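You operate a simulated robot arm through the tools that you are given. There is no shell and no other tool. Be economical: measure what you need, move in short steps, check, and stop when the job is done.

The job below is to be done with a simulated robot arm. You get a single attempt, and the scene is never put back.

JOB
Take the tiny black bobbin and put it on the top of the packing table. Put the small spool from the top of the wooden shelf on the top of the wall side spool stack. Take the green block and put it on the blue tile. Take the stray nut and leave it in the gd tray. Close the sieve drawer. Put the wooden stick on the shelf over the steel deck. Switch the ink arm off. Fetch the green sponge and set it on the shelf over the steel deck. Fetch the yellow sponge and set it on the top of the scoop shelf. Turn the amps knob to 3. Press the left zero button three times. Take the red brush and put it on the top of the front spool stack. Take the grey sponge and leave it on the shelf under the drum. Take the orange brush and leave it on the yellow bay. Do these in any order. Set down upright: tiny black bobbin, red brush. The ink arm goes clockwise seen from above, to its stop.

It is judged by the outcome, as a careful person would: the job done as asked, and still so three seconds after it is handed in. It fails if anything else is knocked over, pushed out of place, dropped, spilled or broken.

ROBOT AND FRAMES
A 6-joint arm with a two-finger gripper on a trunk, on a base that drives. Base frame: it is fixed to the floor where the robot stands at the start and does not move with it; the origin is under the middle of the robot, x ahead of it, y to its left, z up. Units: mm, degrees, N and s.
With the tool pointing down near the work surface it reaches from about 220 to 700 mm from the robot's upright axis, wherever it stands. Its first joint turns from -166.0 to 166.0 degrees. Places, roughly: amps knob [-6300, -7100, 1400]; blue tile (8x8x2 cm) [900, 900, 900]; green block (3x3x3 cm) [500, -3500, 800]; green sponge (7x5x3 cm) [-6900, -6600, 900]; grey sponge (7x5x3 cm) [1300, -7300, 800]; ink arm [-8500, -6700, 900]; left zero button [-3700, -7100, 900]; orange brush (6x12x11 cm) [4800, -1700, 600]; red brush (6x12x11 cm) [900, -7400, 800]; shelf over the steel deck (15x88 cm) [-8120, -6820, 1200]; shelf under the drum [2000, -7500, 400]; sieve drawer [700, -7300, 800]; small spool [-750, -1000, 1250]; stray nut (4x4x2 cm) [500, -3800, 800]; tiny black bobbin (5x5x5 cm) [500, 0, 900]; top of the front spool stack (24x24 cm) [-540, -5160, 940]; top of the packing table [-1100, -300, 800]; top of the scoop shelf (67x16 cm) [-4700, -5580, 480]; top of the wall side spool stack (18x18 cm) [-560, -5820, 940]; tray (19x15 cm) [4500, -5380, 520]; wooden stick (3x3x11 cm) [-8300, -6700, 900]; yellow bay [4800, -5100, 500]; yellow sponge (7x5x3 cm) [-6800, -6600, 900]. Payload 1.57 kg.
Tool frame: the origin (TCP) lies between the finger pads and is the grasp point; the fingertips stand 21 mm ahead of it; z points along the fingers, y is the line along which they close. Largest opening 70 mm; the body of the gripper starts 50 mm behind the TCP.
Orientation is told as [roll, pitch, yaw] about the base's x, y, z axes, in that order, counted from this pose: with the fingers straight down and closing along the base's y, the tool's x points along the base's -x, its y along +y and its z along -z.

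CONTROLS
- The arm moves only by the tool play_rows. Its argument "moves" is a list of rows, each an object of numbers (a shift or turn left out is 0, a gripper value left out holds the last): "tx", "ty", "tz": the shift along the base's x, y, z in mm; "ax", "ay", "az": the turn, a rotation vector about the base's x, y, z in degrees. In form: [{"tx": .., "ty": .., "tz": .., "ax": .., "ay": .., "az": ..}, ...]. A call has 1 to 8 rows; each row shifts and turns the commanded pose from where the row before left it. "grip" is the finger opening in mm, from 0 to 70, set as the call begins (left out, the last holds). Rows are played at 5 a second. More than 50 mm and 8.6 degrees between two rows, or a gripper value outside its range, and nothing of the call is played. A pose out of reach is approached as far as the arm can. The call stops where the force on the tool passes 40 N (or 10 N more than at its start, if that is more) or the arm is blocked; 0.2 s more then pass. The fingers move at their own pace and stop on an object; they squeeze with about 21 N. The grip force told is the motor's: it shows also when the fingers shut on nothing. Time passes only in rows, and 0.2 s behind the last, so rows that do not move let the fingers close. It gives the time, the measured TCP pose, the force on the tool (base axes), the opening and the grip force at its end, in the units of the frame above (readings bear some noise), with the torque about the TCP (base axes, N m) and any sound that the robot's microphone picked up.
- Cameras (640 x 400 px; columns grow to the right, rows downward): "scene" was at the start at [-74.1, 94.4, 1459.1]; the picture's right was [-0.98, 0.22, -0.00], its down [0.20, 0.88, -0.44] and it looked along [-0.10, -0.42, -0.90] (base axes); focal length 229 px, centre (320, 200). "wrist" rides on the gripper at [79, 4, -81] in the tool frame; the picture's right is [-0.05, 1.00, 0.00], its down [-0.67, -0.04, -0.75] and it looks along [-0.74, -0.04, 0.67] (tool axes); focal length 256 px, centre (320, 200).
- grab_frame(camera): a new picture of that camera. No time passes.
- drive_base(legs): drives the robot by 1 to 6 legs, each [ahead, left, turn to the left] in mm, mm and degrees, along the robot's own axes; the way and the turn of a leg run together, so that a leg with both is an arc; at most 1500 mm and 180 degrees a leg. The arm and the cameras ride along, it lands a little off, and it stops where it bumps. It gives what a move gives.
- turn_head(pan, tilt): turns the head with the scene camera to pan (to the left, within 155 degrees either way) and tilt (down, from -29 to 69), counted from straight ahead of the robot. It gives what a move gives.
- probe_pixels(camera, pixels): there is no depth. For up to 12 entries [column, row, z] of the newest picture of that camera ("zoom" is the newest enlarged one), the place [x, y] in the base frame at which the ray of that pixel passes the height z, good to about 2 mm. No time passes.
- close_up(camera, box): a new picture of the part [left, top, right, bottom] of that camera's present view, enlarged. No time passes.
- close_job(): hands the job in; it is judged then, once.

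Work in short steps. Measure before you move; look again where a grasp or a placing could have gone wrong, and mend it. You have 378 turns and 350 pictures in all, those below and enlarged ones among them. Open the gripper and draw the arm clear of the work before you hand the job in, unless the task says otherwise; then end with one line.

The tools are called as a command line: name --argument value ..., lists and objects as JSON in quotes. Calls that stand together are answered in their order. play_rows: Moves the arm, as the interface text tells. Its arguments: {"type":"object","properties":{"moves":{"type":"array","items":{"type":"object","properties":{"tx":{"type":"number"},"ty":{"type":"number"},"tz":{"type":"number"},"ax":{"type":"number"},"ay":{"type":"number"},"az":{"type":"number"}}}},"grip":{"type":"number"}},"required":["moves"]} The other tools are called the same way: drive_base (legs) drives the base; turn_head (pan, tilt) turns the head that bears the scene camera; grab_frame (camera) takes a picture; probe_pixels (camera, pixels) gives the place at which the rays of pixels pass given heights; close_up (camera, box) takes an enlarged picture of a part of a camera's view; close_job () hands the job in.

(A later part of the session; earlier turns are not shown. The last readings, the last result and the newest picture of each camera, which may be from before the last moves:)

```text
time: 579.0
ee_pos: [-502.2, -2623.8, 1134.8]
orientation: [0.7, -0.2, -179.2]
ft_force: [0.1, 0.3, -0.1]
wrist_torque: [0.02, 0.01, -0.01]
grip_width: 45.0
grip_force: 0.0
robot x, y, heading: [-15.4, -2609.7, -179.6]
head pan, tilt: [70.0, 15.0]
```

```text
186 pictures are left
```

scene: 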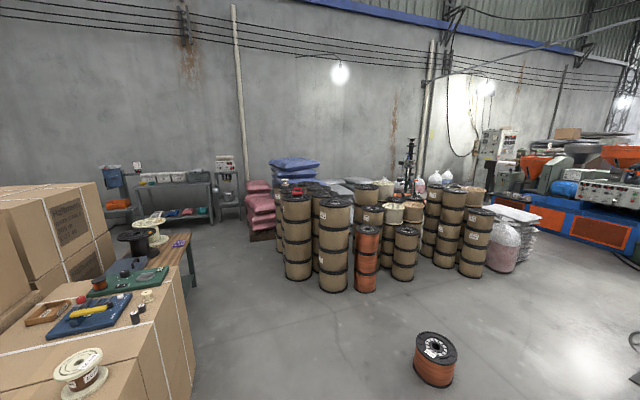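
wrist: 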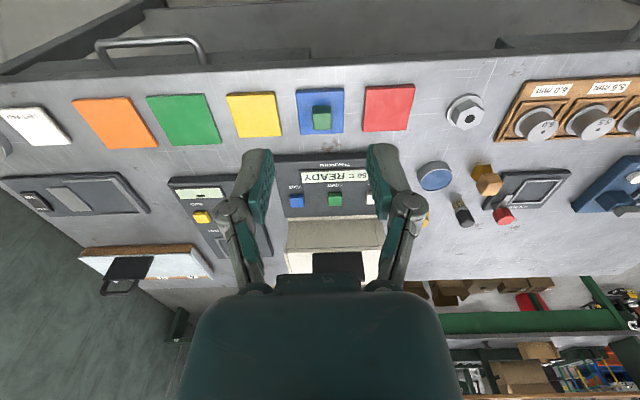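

Get floor positions from the first (westward) view again with probing.

turn_head --pan 15 --tilt 15

grab_frame --camera "scene"

probe_pixels --camera "scene" --pixels '[[231, 372, 0], [243, 260, 0], [262, 244, 0], [338, 278, 0], [400, 290, 0], [408, 252, 0], [322, 213, 0], [270, 203, 0], [365, 218, 0], [345, 322, 0], [530, 270, 0], [435, 256, 0]]'

close_up --camera "scene" --box '[180, 120, 440, 300]'

```text
time: 580.2
ee_pos: [-502.1, -2624.2, 1134.0]
orientation: [0.6, -0.2, -179.2]
ft_force: [0.1, -0.3, -0.8]
wrist_torque: [0.0, 0.01, -0.01]
grip_width: 45.1
grip_force: 0.2
robot x, y, heading: [-14.9, -2608.0, -179.7]
head pan, tilt: [15.0, 15.0]
```

```text
185 pictures are left
```

scene: 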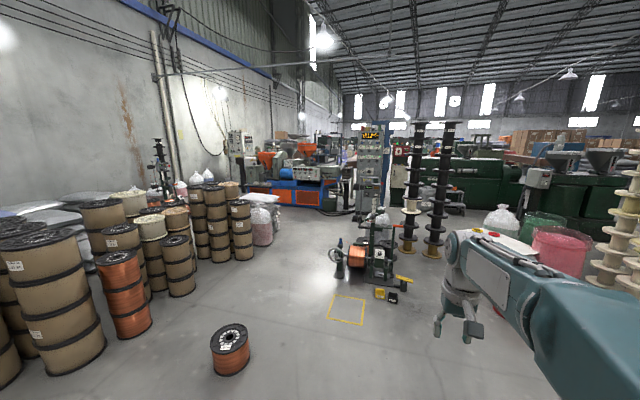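

```text
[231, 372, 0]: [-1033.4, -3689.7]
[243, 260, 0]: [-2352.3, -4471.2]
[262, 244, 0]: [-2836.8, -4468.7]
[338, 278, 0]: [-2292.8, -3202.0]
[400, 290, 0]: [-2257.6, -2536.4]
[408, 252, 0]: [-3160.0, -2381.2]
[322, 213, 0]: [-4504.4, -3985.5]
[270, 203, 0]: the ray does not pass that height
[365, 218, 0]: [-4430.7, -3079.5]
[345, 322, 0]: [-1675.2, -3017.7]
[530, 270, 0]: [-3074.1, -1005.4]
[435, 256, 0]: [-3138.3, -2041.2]
```

```text
2.22 times, centred on (310, 210) of scene
```

zoom: 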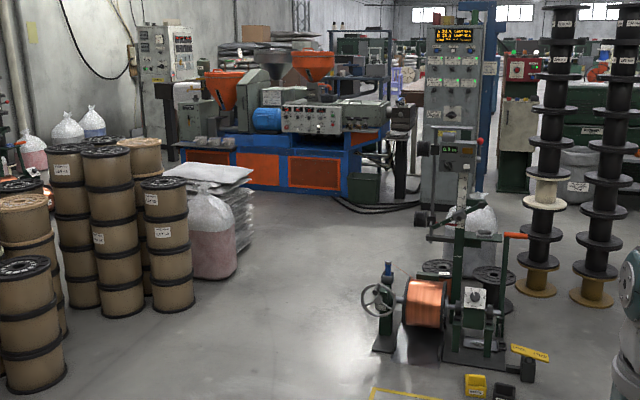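

Corridor at y≈-3850 between the bags (y≈-4470) and rewinder (y≈-3200). Drive there and west to x≈-3450.

drive_base --legs '[[1500, 250, 0], [450, 980, 0], [1450, 0, 0]]'

turn_head --pan 60 --tilt 15

grab_frame --camera "scene"

turn_head --pan 0 --tilt 15

grab_frame --camera "scene"

```text
refused: leg 1 is longer than a leg can be; nothing moved
```

```text
time: 581.4
ee_pos: [-501.5, -2624.5, 1134.2]
orientation: [0.7, -0.2, -179.1]
ft_force: [-0.1, -0.1, -0.1]
wrist_torque: [0.02, -0.01, 0.03]
grip_width: 45.1
grip_force: 0.0
robot x, y, heading: [-15.8, -2613.5, -179.5]
head pan, tilt: [60.0, 15.0]
```

```text
183 pictures are left
```

scene: 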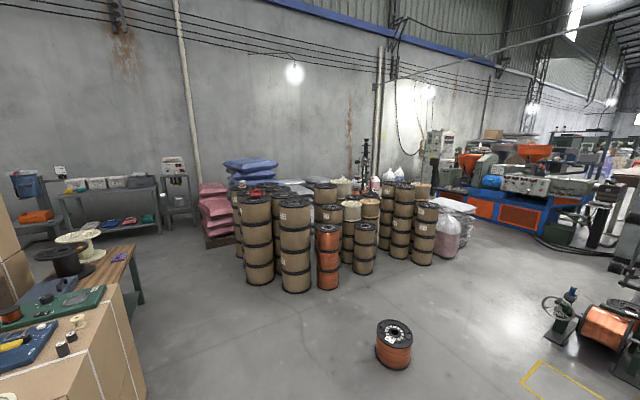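

```text
time: 582.7
ee_pos: [-502.0, -2623.7, 1133.7]
orientation: [0.7, -0.1, -179.1]
ft_force: [-0.7, 0.0, -1.0]
wrist_torque: [0.0, -0.02, 0.0]
grip_width: 44.9
grip_force: 0.0
robot x, y, heading: [-10.4, -2611.3, -179.6]
head pan, tilt: [0.0, 15.0]
```

```text
182 pictures are left
```

scene: 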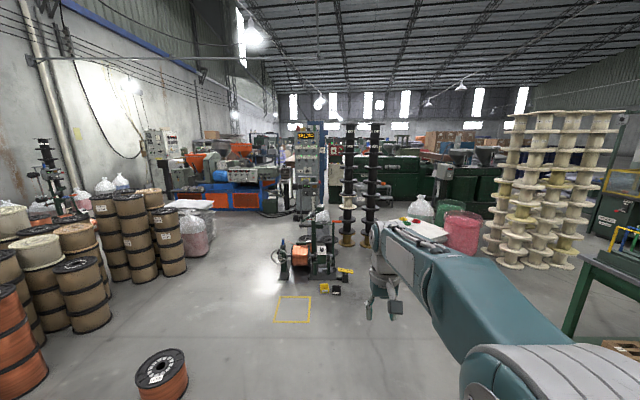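

Resend with shorter legs.

drive_base --legs '[[1400, 250, 0], [500, 980, 0], [1450, 0, 0]]'

turn_head --pan 60 --tilt 15

grab_frame --camera "scene"

turn_head --pan 0 --tilt 20

grab_frame --camera "scene"

```text
time: 601.8
ee_pos: [-3778.7, -4041.4, 1135.0]
orientation: [0.7, -0.2, -175.4]
ft_force: [0.3, 0.3, 0.1]
wrist_torque: [0.0, 0.0, 0.01]
grip_width: 45.1
grip_force: 0.1
robot x, y, heading: [-3288.5, -3996.3, -175.9]
head pan, tilt: [0.0, 15.0]
```

```text
time: 603.1
ee_pos: [-3778.5, -4042.5, 1134.4]
orientation: [0.6, -0.2, -175.5]
ft_force: [0.2, -0.5, 0.8]
wrist_torque: [-0.01, -0.02, 0.03]
grip_width: 44.8
grip_force: 0.1
robot x, y, heading: [-3289.8, -3995.4, -175.5]
head pan, tilt: [60.0, 15.0]
```

```text
181 pictures are left
```

scene: 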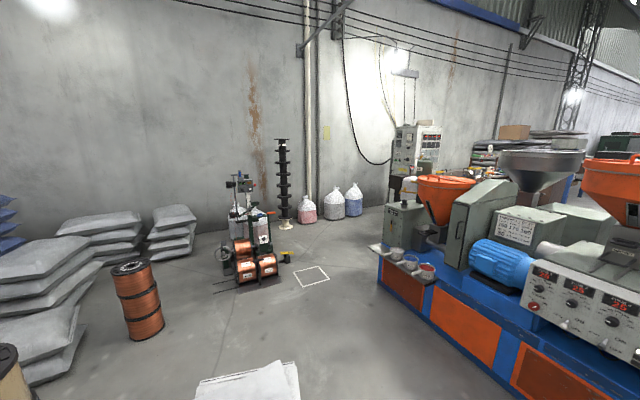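

```text
time: 604.4
ee_pos: [-3779.5, -4041.8, 1134.4]
orientation: [0.7, -0.2, -175.5]
ft_force: [-0.3, -1.0, 0.4]
wrist_torque: [-0.03, -0.02, 0.04]
grip_width: 45.1
grip_force: 0.1
robot x, y, heading: [-3291.5, -3993.2, -175.7]
head pan, tilt: [0.0, 20.0]
```

```text
180 pictures are left
```

scene: 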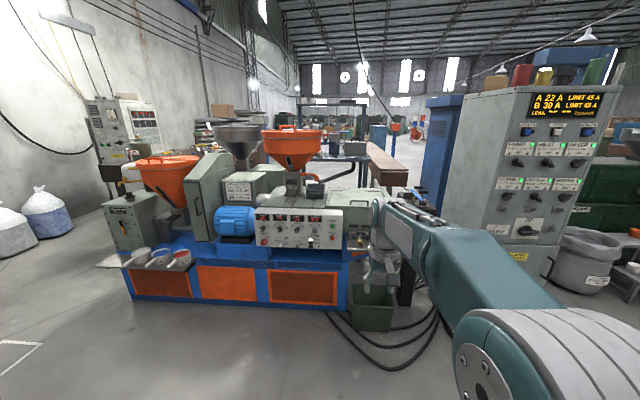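

Look toward the wall area (pan 75) to find the zero buttons and the way.

turn_head --pan 70 --tilt 20

close_up --camera "scene" --box '[220, 100, 540, 300]'

grab_frame --camera "scene"

```text
time: 605.8
ee_pos: [-3778.6, -4041.8, 1134.5]
orientation: [0.8, -0.1, -175.5]
ft_force: [-0.6, 0.2, 0.0]
wrist_torque: [-0.01, 0.0, 0.03]
grip_width: 44.9
grip_force: 0.1
robot x, y, heading: [-3289.7, -3998.3, -175.9]
head pan, tilt: [70.0, 20.0]
```

```text
2.00 times, centred on (380, 200) of scene
```

zoom: 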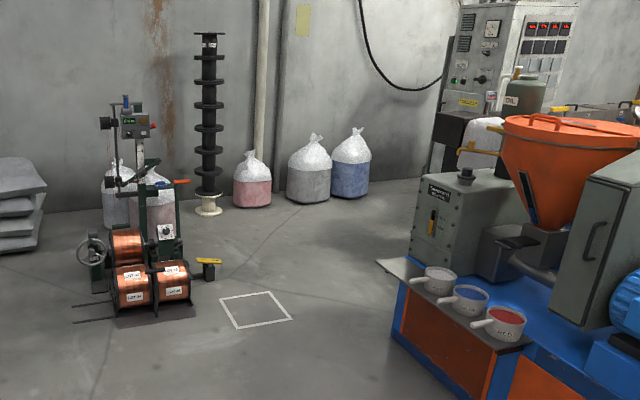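

```text
178 pictures are left
```

scene: 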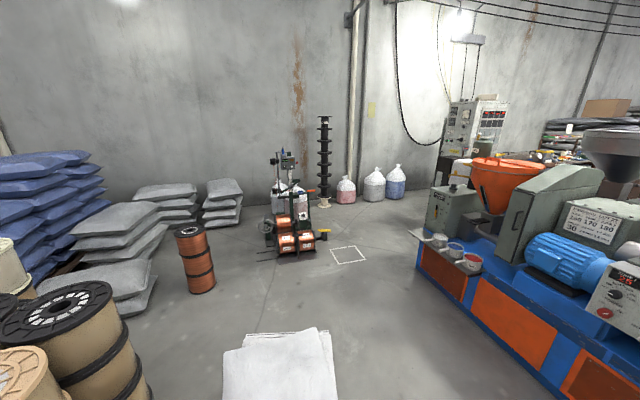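

Probe: winder base/top, white bag stack, machine corner.

probe_pixels --camera "scene" --pixels '[[287, 160, 900], [287, 160, 1000], [290, 250, 0], [315, 246, 0], [265, 258, 0], [335, 262, 0], [325, 205, 0], [418, 255, 0], [460, 250, 480], [430, 235, 480], [200, 290, 0], [310, 335, 500]]'

close_up --camera "scene" --box '[255, 140, 345, 270]'

```text
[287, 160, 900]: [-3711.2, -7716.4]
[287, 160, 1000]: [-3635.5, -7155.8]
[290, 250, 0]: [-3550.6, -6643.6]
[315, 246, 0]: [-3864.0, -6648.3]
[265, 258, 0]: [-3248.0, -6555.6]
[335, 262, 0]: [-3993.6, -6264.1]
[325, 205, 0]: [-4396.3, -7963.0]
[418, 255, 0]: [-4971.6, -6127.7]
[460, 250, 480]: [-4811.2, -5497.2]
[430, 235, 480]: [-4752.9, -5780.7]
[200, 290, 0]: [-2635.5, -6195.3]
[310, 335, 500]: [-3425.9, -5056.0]
```

```text
3.08 times, centred on (300, 205) of scene
```

zoom: 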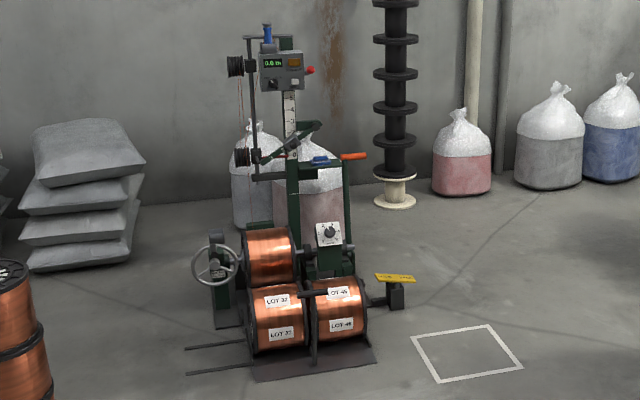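

Turn left to face south here, strafe right to x≈-3950, then ahead to y≈-5400 to look closer.

drive_base --legs '[[0, 0, 85.8], [0, -640, 0], [1350, 0, 0]]'

turn_head --pan 10 --tilt 20

grab_frame --camera "scene"

close_up --camera "scene" --box '[240, 80, 460, 300]'

```text
time: 619.4
ee_pos: [-3951.0, -5832.0, 1134.3]
orientation: [0.7, -0.1, -90.6]
ft_force: [1.0, 0.6, 0.5]
wrist_torque: [0.04, 0.04, 0.02]
grip_width: 44.9
grip_force: 0.1
robot x, y, heading: [-3952.8, -5345.4, -91.0]
head pan, tilt: [70.0, 20.0]
```

```text
time: 620.7
ee_pos: [-3952.0, -5830.9, 1134.1]
orientation: [0.8, -0.1, -90.6]
ft_force: [-0.6, 0.6, -0.2]
wrist_torque: [-0.02, 0.04, 0.01]
grip_width: 45.0
grip_force: 0.0
robot x, y, heading: [-3953.2, -5340.8, -90.7]
head pan, tilt: [10.0, 20.0]
```

```text
176 pictures are left
```

scene: 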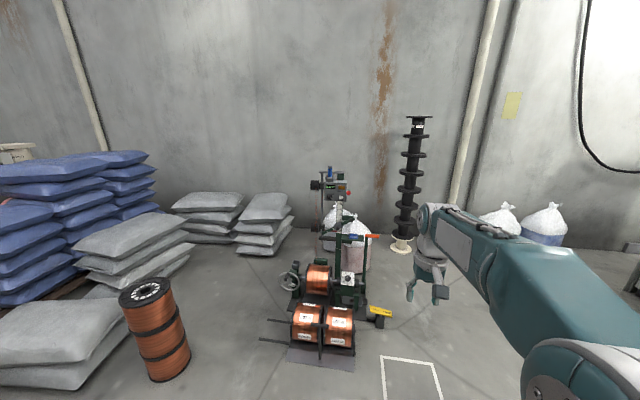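

```text
1.82 times, centred on (350, 190) of scene
```

zoom: 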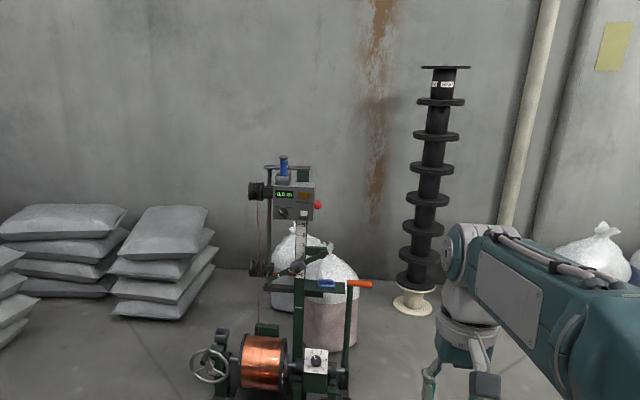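

Zoom on the gauge head.

close_up --camera "scene" --box '[300, 160, 380, 215]'

close_up --camera "scene" --box '[260, 220, 400, 370]'

```text
7.27 times, centred on (340, 188) of scene
```

zoom: 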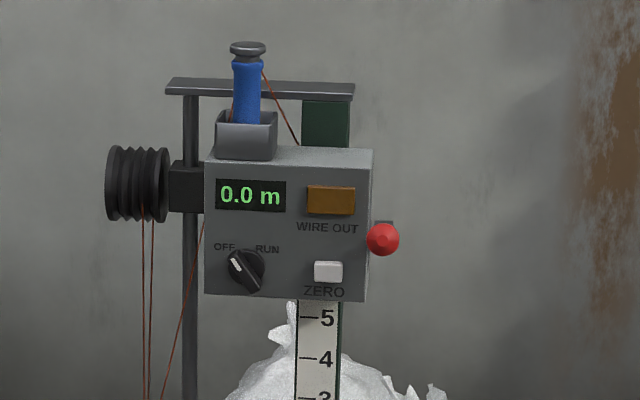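

```text
2.67 times, centred on (330, 295) of scene
```

zoom: 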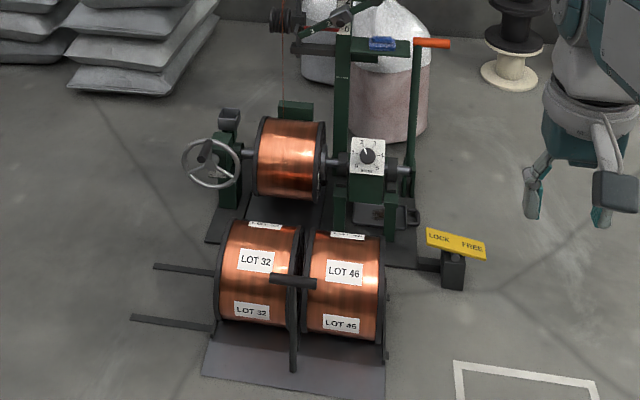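

ZERO button at scene ≈(341,198). Probe button at several heights and the floor obstacles.

probe_pixels --camera "scene" --pixels '[[341.1, 197.8, 850], [341.1, 197.8, 900], [341.1, 197.8, 950], [380, 326, 0], [354, 372, 0], [290, 360, 0], [268, 338, 0], [383, 357, 0], [330, 300, 200], [366, 303, 100], [401, 250, 0], [288, 268, 450]]'

```text
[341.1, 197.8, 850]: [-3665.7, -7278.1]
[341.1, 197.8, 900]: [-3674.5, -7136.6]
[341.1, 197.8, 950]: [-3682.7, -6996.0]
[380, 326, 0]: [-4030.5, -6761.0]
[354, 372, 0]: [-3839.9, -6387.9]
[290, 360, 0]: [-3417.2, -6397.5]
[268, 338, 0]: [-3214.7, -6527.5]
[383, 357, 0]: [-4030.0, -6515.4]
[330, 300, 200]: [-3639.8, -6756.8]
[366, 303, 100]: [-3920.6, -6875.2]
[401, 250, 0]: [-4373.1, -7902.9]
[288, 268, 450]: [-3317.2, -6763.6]
```

I'll stand at about (-4180,-6480), clear of coils and LOCK lever (≈(-4030,-6761)), and press with a horizontal tool.

drive_base --legs '[[600, -225, 0.8], [520, 0, 0]]'

turn_head --pan 35 --tilt 35

grab_frame --camera "scene"

grab_frame --camera "wrist"

```text
time: 626.8
ee_pos: [-4153.0, -6925.5, 1139.0]
orientation: [0.8, -0.3, -88.5]
ft_force: [0.0, -0.2, -0.3]
wrist_torque: [0.01, 0.01, -0.06]
grip_width: 45.3
grip_force: 0.1
robot x, y, heading: [-4170.2, -6440.1, -88.9]
head pan, tilt: [10.0, 20.0]
```

```text
time: 627.7
ee_pos: [-4151.1, -6926.9, 1134.6]
orientation: [0.8, -0.2, -88.3]
ft_force: [-0.3, 0.0, -0.3]
wrist_torque: [0.01, -0.04, 0.03]
grip_width: 45.1
grip_force: 0.0
robot x, y, heading: [-4165.6, -6436.8, -88.8]
head pan, tilt: [35.0, 35.0]
```

```text
172 pictures are left
```

scene: 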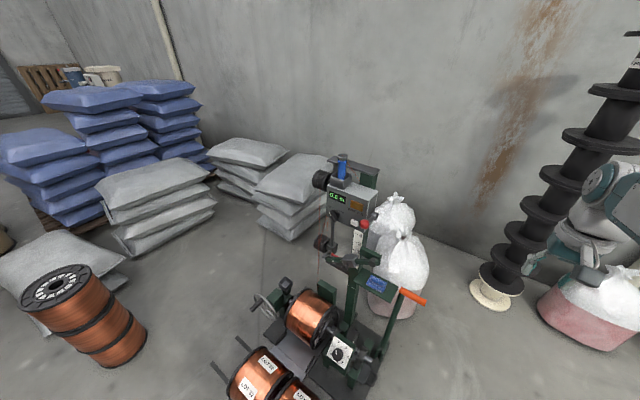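

```text
171 pictures are left
```

wrist: 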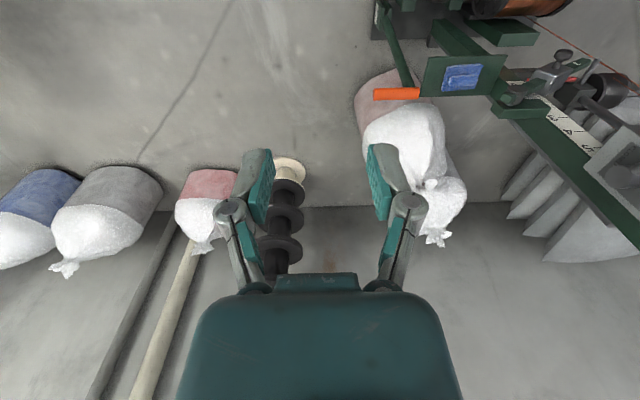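

Zoom the gauge head in this view for triangulation.

close_up --camera "scene" --box '[300, 145, 400, 245]'

probe_pixels --camera "zoom" --pixels '[[338, 310, 900], [338, 310, 930], [338, 310, 960]]'

```text
4.00 times, centred on (350, 195) of scene
```

zoom: 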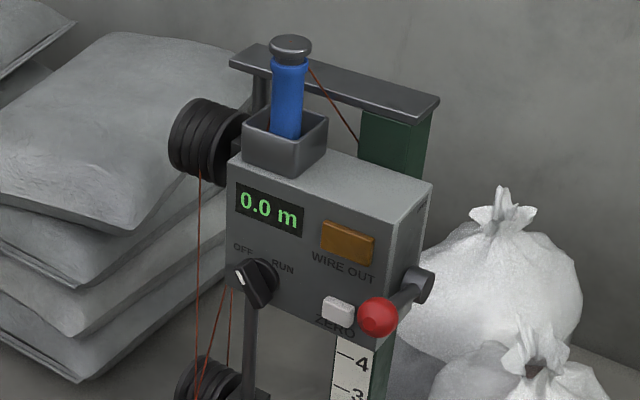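

```text
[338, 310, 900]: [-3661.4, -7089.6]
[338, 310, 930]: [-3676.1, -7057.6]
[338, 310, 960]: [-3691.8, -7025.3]
```

Button ≈(-3677,-7061,927); a red ball lever protrudes beside it. I close the fingers, tilt the tool to horizontal (-y) while drawing back, then traverse toward it.

play_rows --moves '[{"ax": -8.4, "ty": 9}, {"ax": -8.4, "ty": 9}, {"ax": -8.4, "ty": 9}, {"ax": -8.4, "ty": 9}, {"ax": -8.4, "ty": 9}, {"ax": -8.4, "ty": 9}, {"ax": -8.4, "ty": 9}, {"ax": -8.4, "ty": 9}]' --grip 0

play_rows --moves '[{"ax": -8.0}, {"ax": -8.0}, {"ax": -6}, {"tx": 45}, {"tx": 45}, {"tx": 45}, {"tx": 45}, {"tx": 45}]'

grab_frame --camera "wrist"

grab_frame --camera "scene"

```text
time: 629.5
ee_pos: [-4146.7, -6859.4, 1131.9]
orientation: [-0.9, -60.7, -86.5]
ft_force: [0.3, 0.2, 0.0]
wrist_torque: [-0.01, 0.01, -0.02]
grip_width: 0.1
grip_force: 20.7
out of reach, approached as far as the arm can: row 8
robot x, y, heading: [-4170.7, -6443.3, -88.9]
head pan, tilt: [35.0, 35.0]
```

```text
time: 631.3
ee_pos: [-3906.9, -6874.0, 1144.1]
orientation: [-4.1, -82.2, -80.1]
ft_force: [0.4, -0.4, 0.3]
wrist_torque: [0.02, 0.0, 0.0]
grip_width: 0.0
grip_force: 21.1
out of reach, approached as far as the arm can: row 1, 2, 3
robot x, y, heading: [-4171.8, -6439.5, -88.6]
head pan, tilt: [35.0, 35.0]
```

```text
169 pictures are left
```

wrist: 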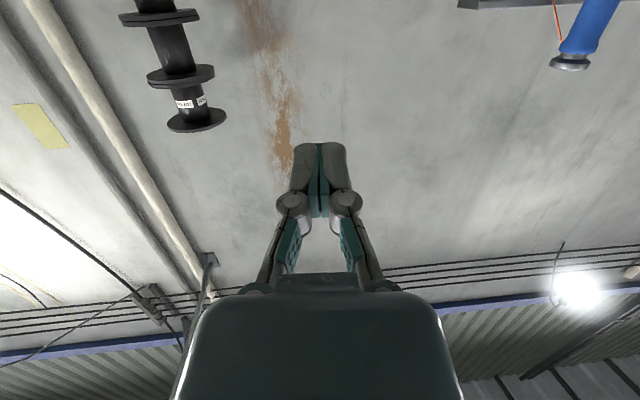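

```text
168 pictures are left
```

scene: 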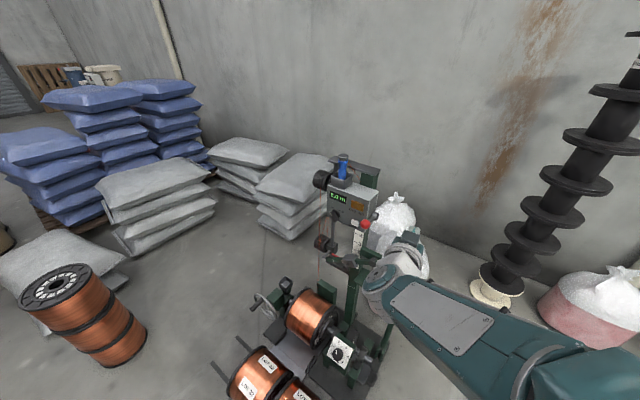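

Continue toward the gauge: move to about (-3720,-6900,960) in steps, then look.

play_rows --moves '[{"tx": 30, "tz": -35}, {"tx": 30, "tz": -35}, {"tx": 35, "tz": -33}, {"tx": 40, "tz": -30}, {"tx": 45, "tz": -20}, {"tx": 45, "tz": -15}]'

grab_frame --camera "wrist"

close_up --camera "scene" --box '[290, 140, 450, 300]'

```text
time: 632.7
ee_pos: [-3681.9, -6872.7, 977.2]
orientation: [-3.7, -82.2, -80.7]
ft_force: [0.6, 0.2, 0.3]
wrist_torque: [0.02, -0.04, 0.0]
grip_width: 0.0
grip_force: 21.5
robot x, y, heading: [-4167.6, -6438.9, -88.6]
head pan, tilt: [35.0, 35.0]
```

```text
167 pictures are left
```

wrist: 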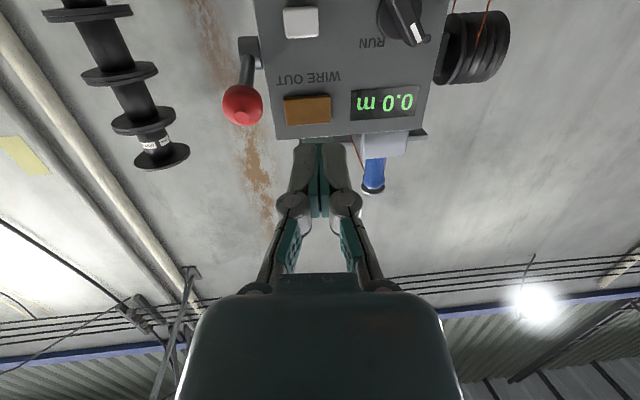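

```text
2.50 times, centred on (370, 220) of scene
```

zoom: 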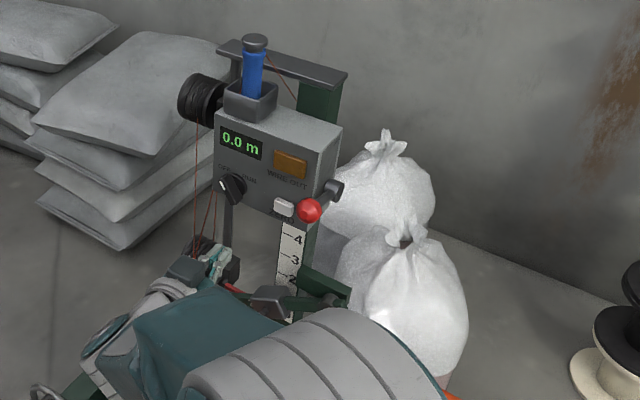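

Button at wrist (300,22), ball at (242,105). Probe.

probe_pixels --camera "wrist" --pixels '[[300, 22, 915], [300, 22, 927], [300, 22, 940], [242, 105, 940], [242, 105, 950], [242, 105, 960], [308, 110, 960], [308, 110, 970]]'

probe_pixels --camera "zoom" --pixels '[[284, 206, 915], [284, 206, 927], [284, 206, 940], [308, 210, 930], [308, 210, 950], [308, 210, 970]]'

```text
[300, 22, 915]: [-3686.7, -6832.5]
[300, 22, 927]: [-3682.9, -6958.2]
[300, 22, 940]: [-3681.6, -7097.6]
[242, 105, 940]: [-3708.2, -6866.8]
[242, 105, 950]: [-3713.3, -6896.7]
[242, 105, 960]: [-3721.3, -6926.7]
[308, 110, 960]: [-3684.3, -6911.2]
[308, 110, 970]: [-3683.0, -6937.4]
```

```text
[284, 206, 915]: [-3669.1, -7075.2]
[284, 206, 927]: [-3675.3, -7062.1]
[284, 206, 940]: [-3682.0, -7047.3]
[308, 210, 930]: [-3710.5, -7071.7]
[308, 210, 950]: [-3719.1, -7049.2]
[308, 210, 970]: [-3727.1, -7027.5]
```

Button ≈(-3681,-7053,936); ball ≈(-3738,-7009,987), clear of my path. Move to pre-contact TCP (-3681,-7005,939).

play_rows --moves '[{"tz": -38}, {"ty": -45}, {"ty": -45}, {"ty": -42}]'

grab_frame --camera "wrist"

close_up --camera "scene" --box '[290, 140, 450, 300]'

```text
time: 633.7
ee_pos: [-3683.4, -7005.9, 938.2]
orientation: [-3.4, -82.2, -80.8]
ft_force: [-0.1, 0.4, -0.1]
wrist_torque: [0.02, 0.0, -0.01]
grip_width: 0.0
grip_force: 20.9
robot x, y, heading: [-4172.2, -6438.9, -88.6]
head pan, tilt: [35.0, 35.0]
```

```text
165 pictures are left
```

wrist: 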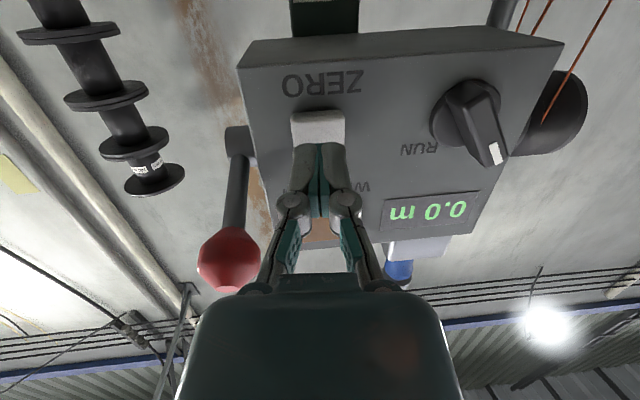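

```text
2.50 times, centred on (370, 220) of scene
```

zoom: 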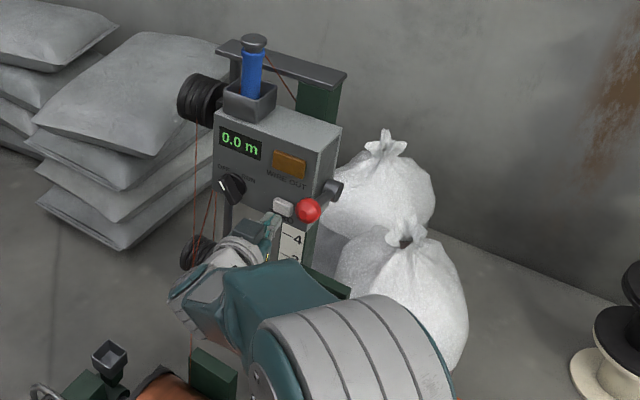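

Tip lines up with the button. Press forward gently.

play_rows --moves '[{"ty": -12}, {"ty": -6}, {"ty": -4}]'

play_rows --moves '[{"ty": -2}, {"ty": -2}, {"ty": -2}]'

grab_frame --camera "wrist"

```text
time: 634.5
ee_pos: [-3684.5, -7027.7, 938.3]
orientation: [-3.4, -82.2, -80.9]
ft_force: [-0.5, 1.0, 0.5]
wrist_torque: [0.01, 0.0, -0.01]
grip_width: 0.0
grip_force: 21.0
robot x, y, heading: [-4169.0, -6440.4, -88.6]
head pan, tilt: [35.0, 35.0]
```

```text
time: 635.3
ee_pos: [-3682.6, -7034.2, 938.7]
orientation: [-3.8, -82.2, -80.5]
ft_force: [0.2, 9.3, 2.5]
wrist_torque: [-0.09, 0.01, -0.06]
grip_width: 5.9
grip_force: 28.6
robot x, y, heading: [-4168.9, -6438.5, -88.3]
head pan, tilt: [35.0, 35.0]
heard: click
```

```text
163 pictures are left
```

wrist: 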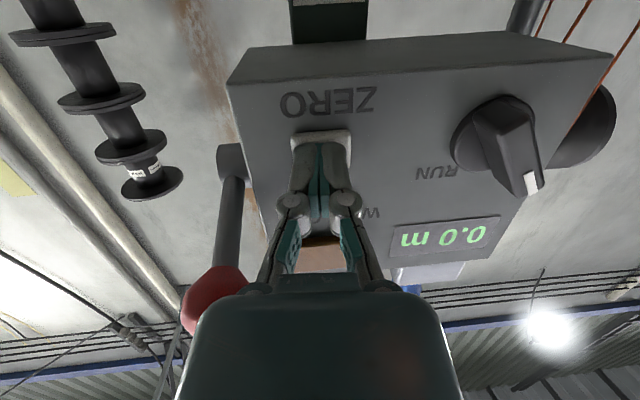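

First click heard. Release by 10 mm, then press again.

play_rows --moves '[{"ty": 5}, {"ty": 5}, {}]'

play_rows --moves '[{"ty": -5}, {"ty": -3}, {"ty": -2}, {}]'

play_rows --moves '[{"ty": 5}, {"ty": 5}, {}]'

```text
time: 636.1
ee_pos: [-3682.8, -7024.1, 936.2]
orientation: [-3.6, -82.2, -80.7]
ft_force: [-0.6, 0.1, 0.7]
wrist_torque: [0.02, 0.0, 0.02]
grip_width: 0.1
grip_force: 28.3
robot x, y, heading: [-4169.0, -6440.5, -88.3]
head pan, tilt: [35.0, 35.0]
```

```text
time: 637.1
ee_pos: [-3682.8, -7032.0, 938.6]
orientation: [-3.8, -82.2, -80.5]
ft_force: [-0.4, 10.0, -0.3]
wrist_torque: [-0.01, 0.03, -0.07]
grip_width: 6.2
grip_force: 28.1
robot x, y, heading: [-4168.2, -6439.0, -88.6]
head pan, tilt: [35.0, 35.0]
heard: click
```

```text
time: 637.9
ee_pos: [-3682.5, -7023.4, 938.7]
orientation: [-3.4, -82.2, -80.9]
ft_force: [0.7, -0.6, 0.2]
wrist_torque: [0.02, -0.01, -0.03]
grip_width: 0.2
grip_force: 29.0
robot x, y, heading: [-4168.0, -6438.7, -88.4]
head pan, tilt: [35.0, 35.0]
```

Second click. Third press, then withdraw.

play_rows --moves '[{"ty": -5}, {"ty": -3}, {"ty": -2}, {}]'

play_rows --moves '[{"ty": 8}, {"ty": 20}, {"ty": 40}, {"ty": 45}, {"ty": 30}]'

```text
time: 638.9
ee_pos: [-3682.9, -7033.9, 937.8]
orientation: [-3.7, -82.2, -80.5]
ft_force: [2.5, 11.1, 2.2]
wrist_torque: [-0.15, 0.04, 0.04]
grip_width: 5.9
grip_force: 28.3
robot x, y, heading: [-4175.6, -6441.0, -88.5]
head pan, tilt: [35.0, 35.0]
heard: click
```

```text
time: 640.1
ee_pos: [-3682.7, -6889.3, 941.0]
orientation: [-3.7, -82.2, -80.7]
ft_force: [0.4, 0.1, 0.3]
wrist_torque: [-0.02, 0.02, 0.02]
grip_width: 0.0
grip_force: 28.7
robot x, y, heading: [-4172.4, -6444.2, -88.5]
head pan, tilt: [35.0, 35.0]
```

Three clicks done. Raise the arm and bring it in front, then look west.

play_rows --moves '[{"tz": 45}, {"tz": 45}, {"tz": 45}, {"tz": 45}, {"tx": -48}, {"tx": -48}, {"tx": -48}, {"tx": -48}]'

play_rows --moves '[{"tx": -48}, {"tx": -48}, {"tx": -48}, {"tx": -48}, {"tx": -48}]'

turn_head --pan -75 --tilt 20

grab_frame --camera "scene"

turn_head --pan -120 --tilt 30

grab_frame --camera "scene"

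```text
time: 641.9
ee_pos: [-3877.4, -6892.3, 1118.6]
orientation: [-3.1, -82.2, -81.2]
ft_force: [0.4, 0.1, 0.7]
wrist_torque: [-0.04, 0.0, -0.01]
grip_width: 0.0
grip_force: 28.8
robot x, y, heading: [-4171.8, -6444.8, -88.4]
head pan, tilt: [35.0, 35.0]
```

```text
time: 643.1
ee_pos: [-4115.7, -6891.3, 1116.0]
orientation: [-2.8, -82.2, -81.7]
ft_force: [0.2, 0.2, -0.4]
wrist_torque: [0.0, -0.02, -0.01]
grip_width: 0.0
grip_force: 28.8
robot x, y, heading: [-4171.9, -6440.0, -88.9]
head pan, tilt: [35.0, 35.0]
```

```text
time: 645.0
ee_pos: [-4113.6, -6892.6, 1118.4]
orientation: [-3.6, -82.1, -80.9]
ft_force: [-0.8, -0.8, -0.8]
wrist_torque: [0.0, -0.01, -0.05]
grip_width: 0.1
grip_force: 28.4
robot x, y, heading: [-4171.4, -6436.2, -89.1]
head pan, tilt: [-75.0, 20.0]
```

```text
162 pictures are left
```

scene: 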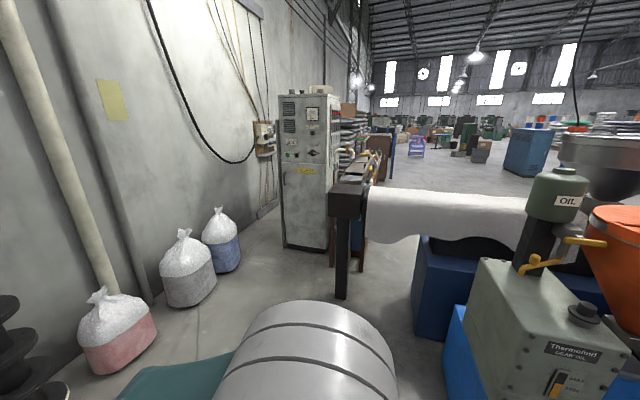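

```text
time: 646.1
ee_pos: [-4115.2, -6891.7, 1117.9]
orientation: [-3.6, -82.2, -80.7]
ft_force: [-0.1, -0.1, -0.6]
wrist_torque: [0.0, -0.02, 0.05]
grip_width: 0.0
grip_force: 28.6
robot x, y, heading: [-4171.5, -6438.5, -88.8]
head pan, tilt: [-120.0, 30.0]
```

```text
161 pictures are left
```

scene: 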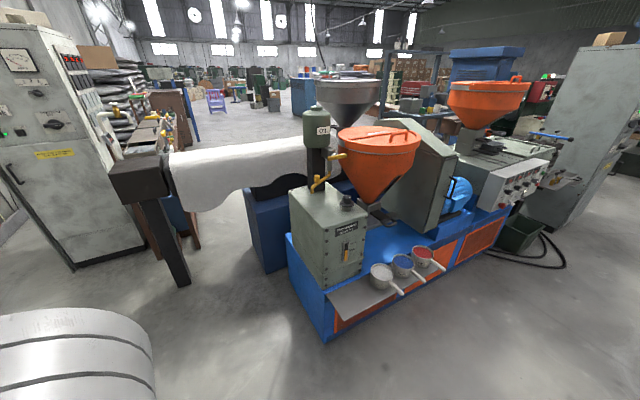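

Zoom the control cabinet (pan -75) and probe floor points there.

turn_head --pan -75 --tilt 20

close_up --camera "scene" --box '[240, 70, 420, 310]'

grab_frame --camera "scene"

probe_pixels --camera "scene" --pixels '[[285, 246, 0], [328, 250, 0], [340, 297, 0], [361, 269, 0], [415, 330, 0], [222, 272, 0], [190, 303, 0], [313, 150, 1400], [340, 190, 900]]'

```text
time: 647.2
ee_pos: [-4115.2, -6892.4, 1118.2]
orientation: [-3.7, -82.2, -80.7]
ft_force: [0.1, 0.0, 0.2]
wrist_torque: [0.03, 0.01, 0.01]
grip_width: 0.0
grip_force: 28.1
robot x, y, heading: [-4173.9, -6439.7, -88.4]
head pan, tilt: [-75.0, 20.0]
```

```text
1.67 times, centred on (330, 190) of scene
```

zoom: 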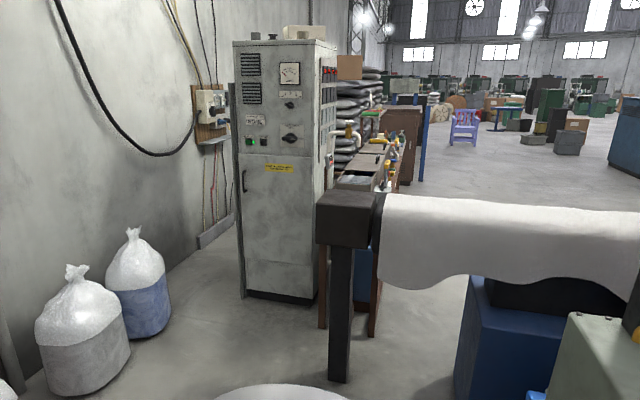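

```text
159 pictures are left
```

scene: 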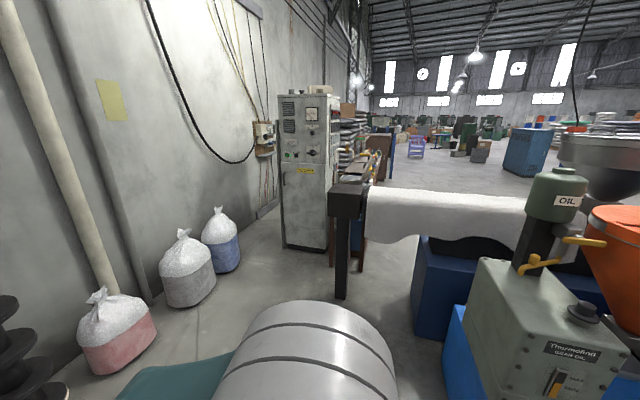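

```text
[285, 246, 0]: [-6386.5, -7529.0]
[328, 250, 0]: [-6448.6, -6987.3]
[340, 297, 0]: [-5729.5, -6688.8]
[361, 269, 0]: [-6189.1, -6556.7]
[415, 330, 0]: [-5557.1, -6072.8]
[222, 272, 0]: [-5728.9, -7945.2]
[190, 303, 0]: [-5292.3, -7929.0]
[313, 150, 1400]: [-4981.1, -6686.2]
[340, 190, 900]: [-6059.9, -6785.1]
```

Cabinet front (facing +x) at x≈-6400, y -7530…-6990. I'll drive along y≈-7200: strafe right, ahead, turn right, ahead.

drive_base --legs '[[0, -330, 0], [740, 0, 0], [0, 0, -91], [1150, 0, 0]]'

turn_head --pan 0 --tilt 10

grab_frame --camera "scene"

close_up --camera "scene" --box '[230, 60, 430, 260]'

```text
time: 662.4
ee_pos: [-6089.2, -7310.4, 1117.2]
orientation: [-3.3, -82.3, -169.6]
ft_force: [-0.6, -0.2, 0.4]
wrist_torque: [-0.02, -0.01, 0.01]
grip_width: 0.0
grip_force: 28.5
robot x, y, heading: [-5636.3, -7245.0, -177.2]
head pan, tilt: [-75.0, 20.0]
```

```text
time: 663.8
ee_pos: [-6090.3, -7311.5, 1115.2]
orientation: [-3.4, -82.3, -169.7]
ft_force: [0.7, -0.2, 0.2]
wrist_torque: [0.03, 0.03, 0.02]
grip_width: 0.0
grip_force: 29.3
robot x, y, heading: [-5639.8, -7240.3, -177.1]
head pan, tilt: [0.0, 10.0]
```

```text
158 pictures are left
```

scene: 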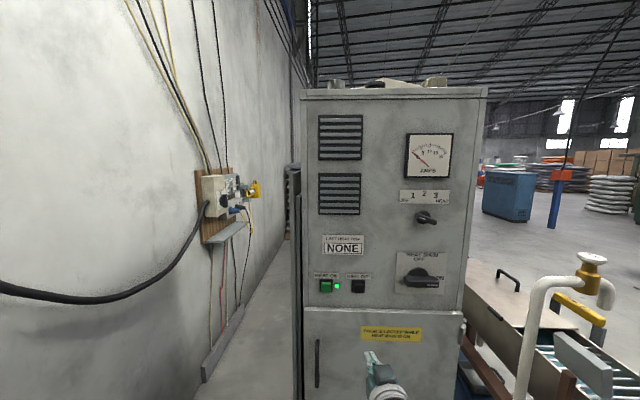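

```text
2.00 times, centred on (330, 160) of scene
```

zoom: 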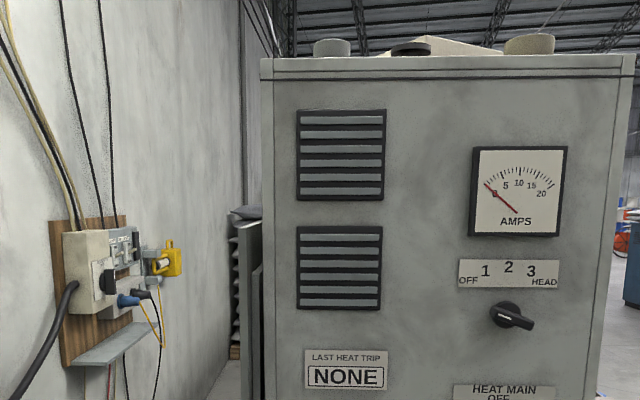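

Zoom on the selector knob under the AMPS meter.

close_up --camera "scene" --box '[390, 180, 470, 240]'

probe_pixels --camera "scene" --pixels '[[424, 216, 1400], [424, 216, 1380], [424, 216, 1350]]'

```text
6.67 times, centred on (430, 210) of scene
```

zoom: 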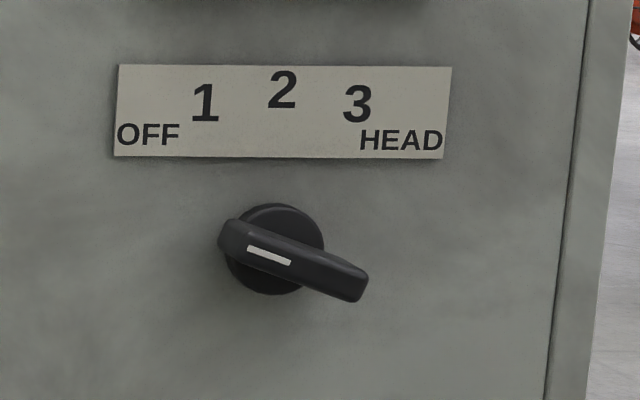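

```text
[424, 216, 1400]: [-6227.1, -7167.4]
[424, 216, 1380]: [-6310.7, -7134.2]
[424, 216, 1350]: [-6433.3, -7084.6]
```

Knob's white mark points to OFF (left-up); 3 is about 90° clockwise from there. I raise to the knob height (z≈1358,y≈-7100), straighten the tool along -x, and pre-roll it +70° so the fingers will straddle the bar.

play_rows --moves '[{"tz": 45, "ty": 20, "ay": 4, "az": -3.35}, {"tz": 45, "ty": 20, "ay": 4, "az": -3.35}, {"tz": 40, "ty": 28}, {"tz": 40, "ty": 28}, {"tz": 35, "ty": 33}, {"tz": 35, "ty": 33}, {"ty": 40}]'

play_rows --moves '[{"ax": 8.5}, {"ax": 8.5}, {"ax": 8.5}, {"ax": 8.5}, {"ax": 8.5}, {"ax": 8.5}, {"ax": 8.5}, {"ax": 8.5}]' --grip 50

grab_frame --camera "wrist"

close_up --camera "scene" --box '[350, 120, 510, 260]'

```text
time: 665.4
ee_pos: [-6090.3, -7107.2, 1354.7]
orientation: [-100.0, -89.2, -80.0]
ft_force: [0.3, -0.5, 0.4]
wrist_torque: [-0.01, -0.01, 0.02]
grip_width: 0.1
grip_force: 28.8
robot x, y, heading: [-5640.5, -7244.0, -177.3]
head pan, tilt: [0.0, 10.0]
```

```text
time: 667.2
ee_pos: [-6089.7, -7108.0, 1355.9]
orientation: [-89.9, -20.9, -89.7]
ft_force: [-0.3, 0.0, -0.1]
wrist_torque: [-0.02, 0.0, -0.02]
grip_width: 50.1
grip_force: 0.0
robot x, y, heading: [-5638.6, -7248.5, -177.4]
head pan, tilt: [0.0, 10.0]
```

```text
155 pictures are left
```

wrist: 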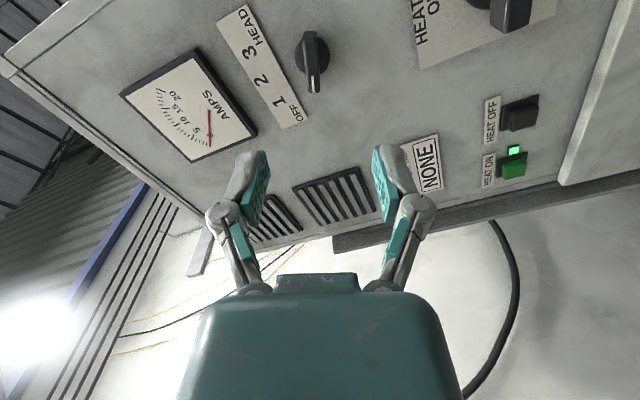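

```text
2.86 times, centred on (430, 190) of scene
```

zoom: 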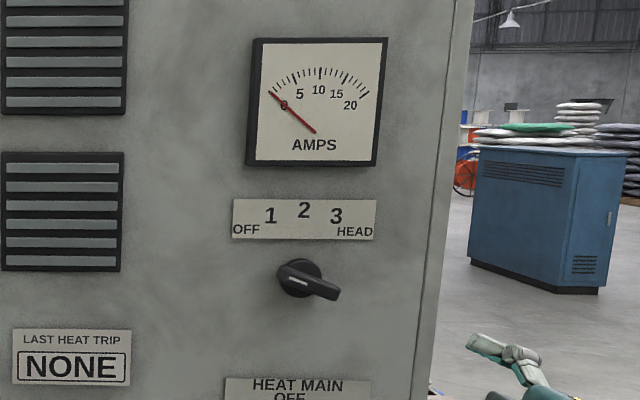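

The bar is now vertical in the wrist image (perpendicular to the closing axis). Triangulate the knob.

probe_pixels --camera "wrist" --pixels '[[312, 62, 1340], [312, 62, 1350], [312, 62, 1360], [312, 62, 1370]]'

probe_pixels --camera "zoom" --pixels '[[305, 281, 1340], [305, 281, 1350], [305, 281, 1360], [305, 281, 1370]]'

close_up --camera "wrist" --box '[220, 0, 400, 130]'

```text
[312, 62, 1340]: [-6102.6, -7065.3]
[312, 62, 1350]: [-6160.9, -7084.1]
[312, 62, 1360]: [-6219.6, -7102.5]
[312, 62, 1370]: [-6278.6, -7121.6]
```

```text
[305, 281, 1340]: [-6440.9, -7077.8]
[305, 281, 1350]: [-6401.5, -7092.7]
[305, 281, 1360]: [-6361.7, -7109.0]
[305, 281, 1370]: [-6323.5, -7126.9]
```

```text
3.08 times, centred on (310, 65) of wrist
```

zoom: 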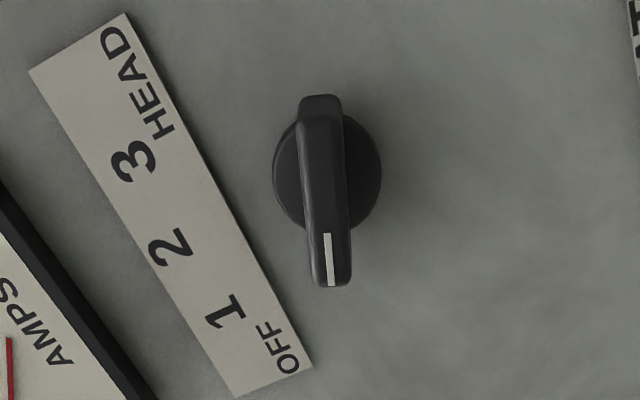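

Bar centre ≈(-6306,-7132,1374). Move to pre-grasp x≈-6262 and look.

play_rows --moves '[{"tx": -34, "ty": -5, "tz": 4}, {"tx": -34, "ty": -5, "tz": 4}, {"tx": -34, "ty": -5, "tz": 4}, {"tx": -35, "ty": -5, "tz": 4}, {"tx": -35, "ty": -4, "tz": 3}]'

grab_frame --camera "wrist"

close_up --camera "scene" --box '[350, 120, 510, 260]'

```text
time: 668.4
ee_pos: [-6263.0, -7132.5, 1375.7]
orientation: [-89.7, -21.1, -89.7]
ft_force: [-0.3, 0.0, 0.5]
wrist_torque: [-0.01, -0.01, 0.0]
grip_width: 49.9
grip_force: 0.0
robot x, y, heading: [-5636.1, -7240.5, -177.3]
head pan, tilt: [0.0, 10.0]
```

```text
152 pictures are left
```

wrist: 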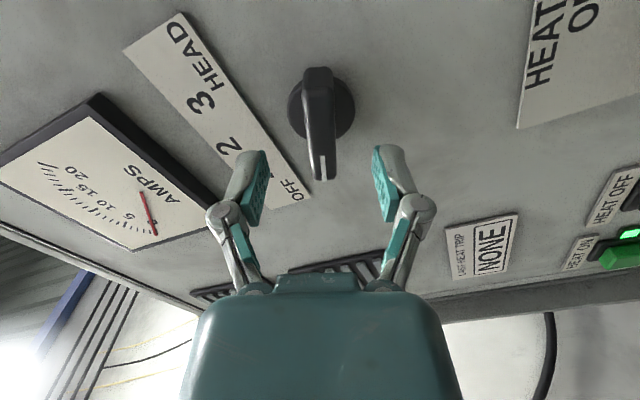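

```text
2.86 times, centred on (430, 190) of scene
```

zoom: 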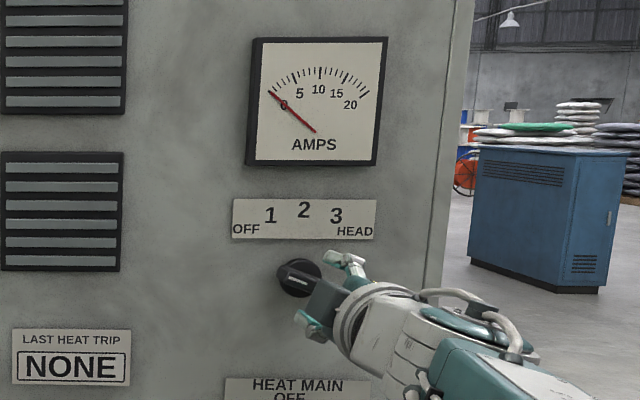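

Aligned: advance slowly to straddle the bar.

play_rows --moves '[{"tx": -14}, {"tx": -10}, {"tx": -6}, {"tx": -4}]'

grab_frame --camera "wrist"

```text
time: 669.4
ee_pos: [-6298.5, -7132.7, 1376.3]
orientation: [-89.8, -21.1, -89.8]
ft_force: [1.0, 0.3, -0.5]
wrist_torque: [-0.03, -0.01, 0.02]
grip_width: 49.8
grip_force: 0.0
robot x, y, heading: [-5636.5, -7243.2, -177.3]
head pan, tilt: [0.0, 10.0]
```

```text
150 pictures are left
```

wrist: 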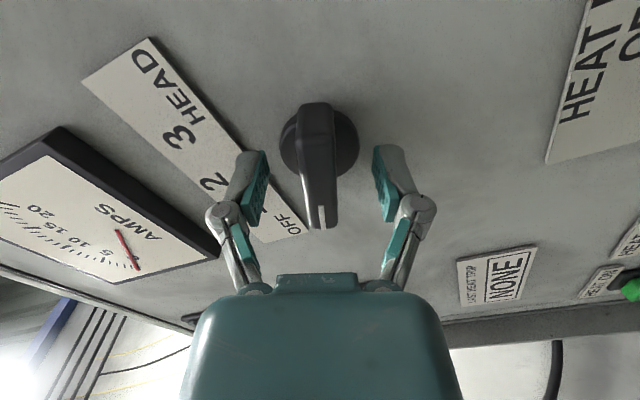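

Bar lies between the pads. Close gently.

play_rows --moves '[{}, {}, {}]' --grip 5

grab_frame --camera "wrist"

```text
time: 670.2
ee_pos: [-6296.4, -7132.2, 1377.0]
orientation: [-89.8, -21.1, -89.8]
ft_force: [4.6, -0.4, -2.0]
wrist_torque: [0.02, 0.0, 0.13]
grip_width: 14.8
grip_force: 31.7
robot x, y, heading: [-5635.4, -7244.0, -177.4]
head pan, tilt: [0.0, 10.0]
```

```text
149 pictures are left
```

wrist: 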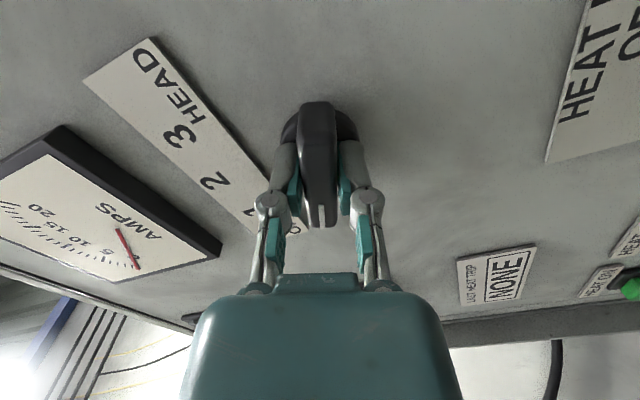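

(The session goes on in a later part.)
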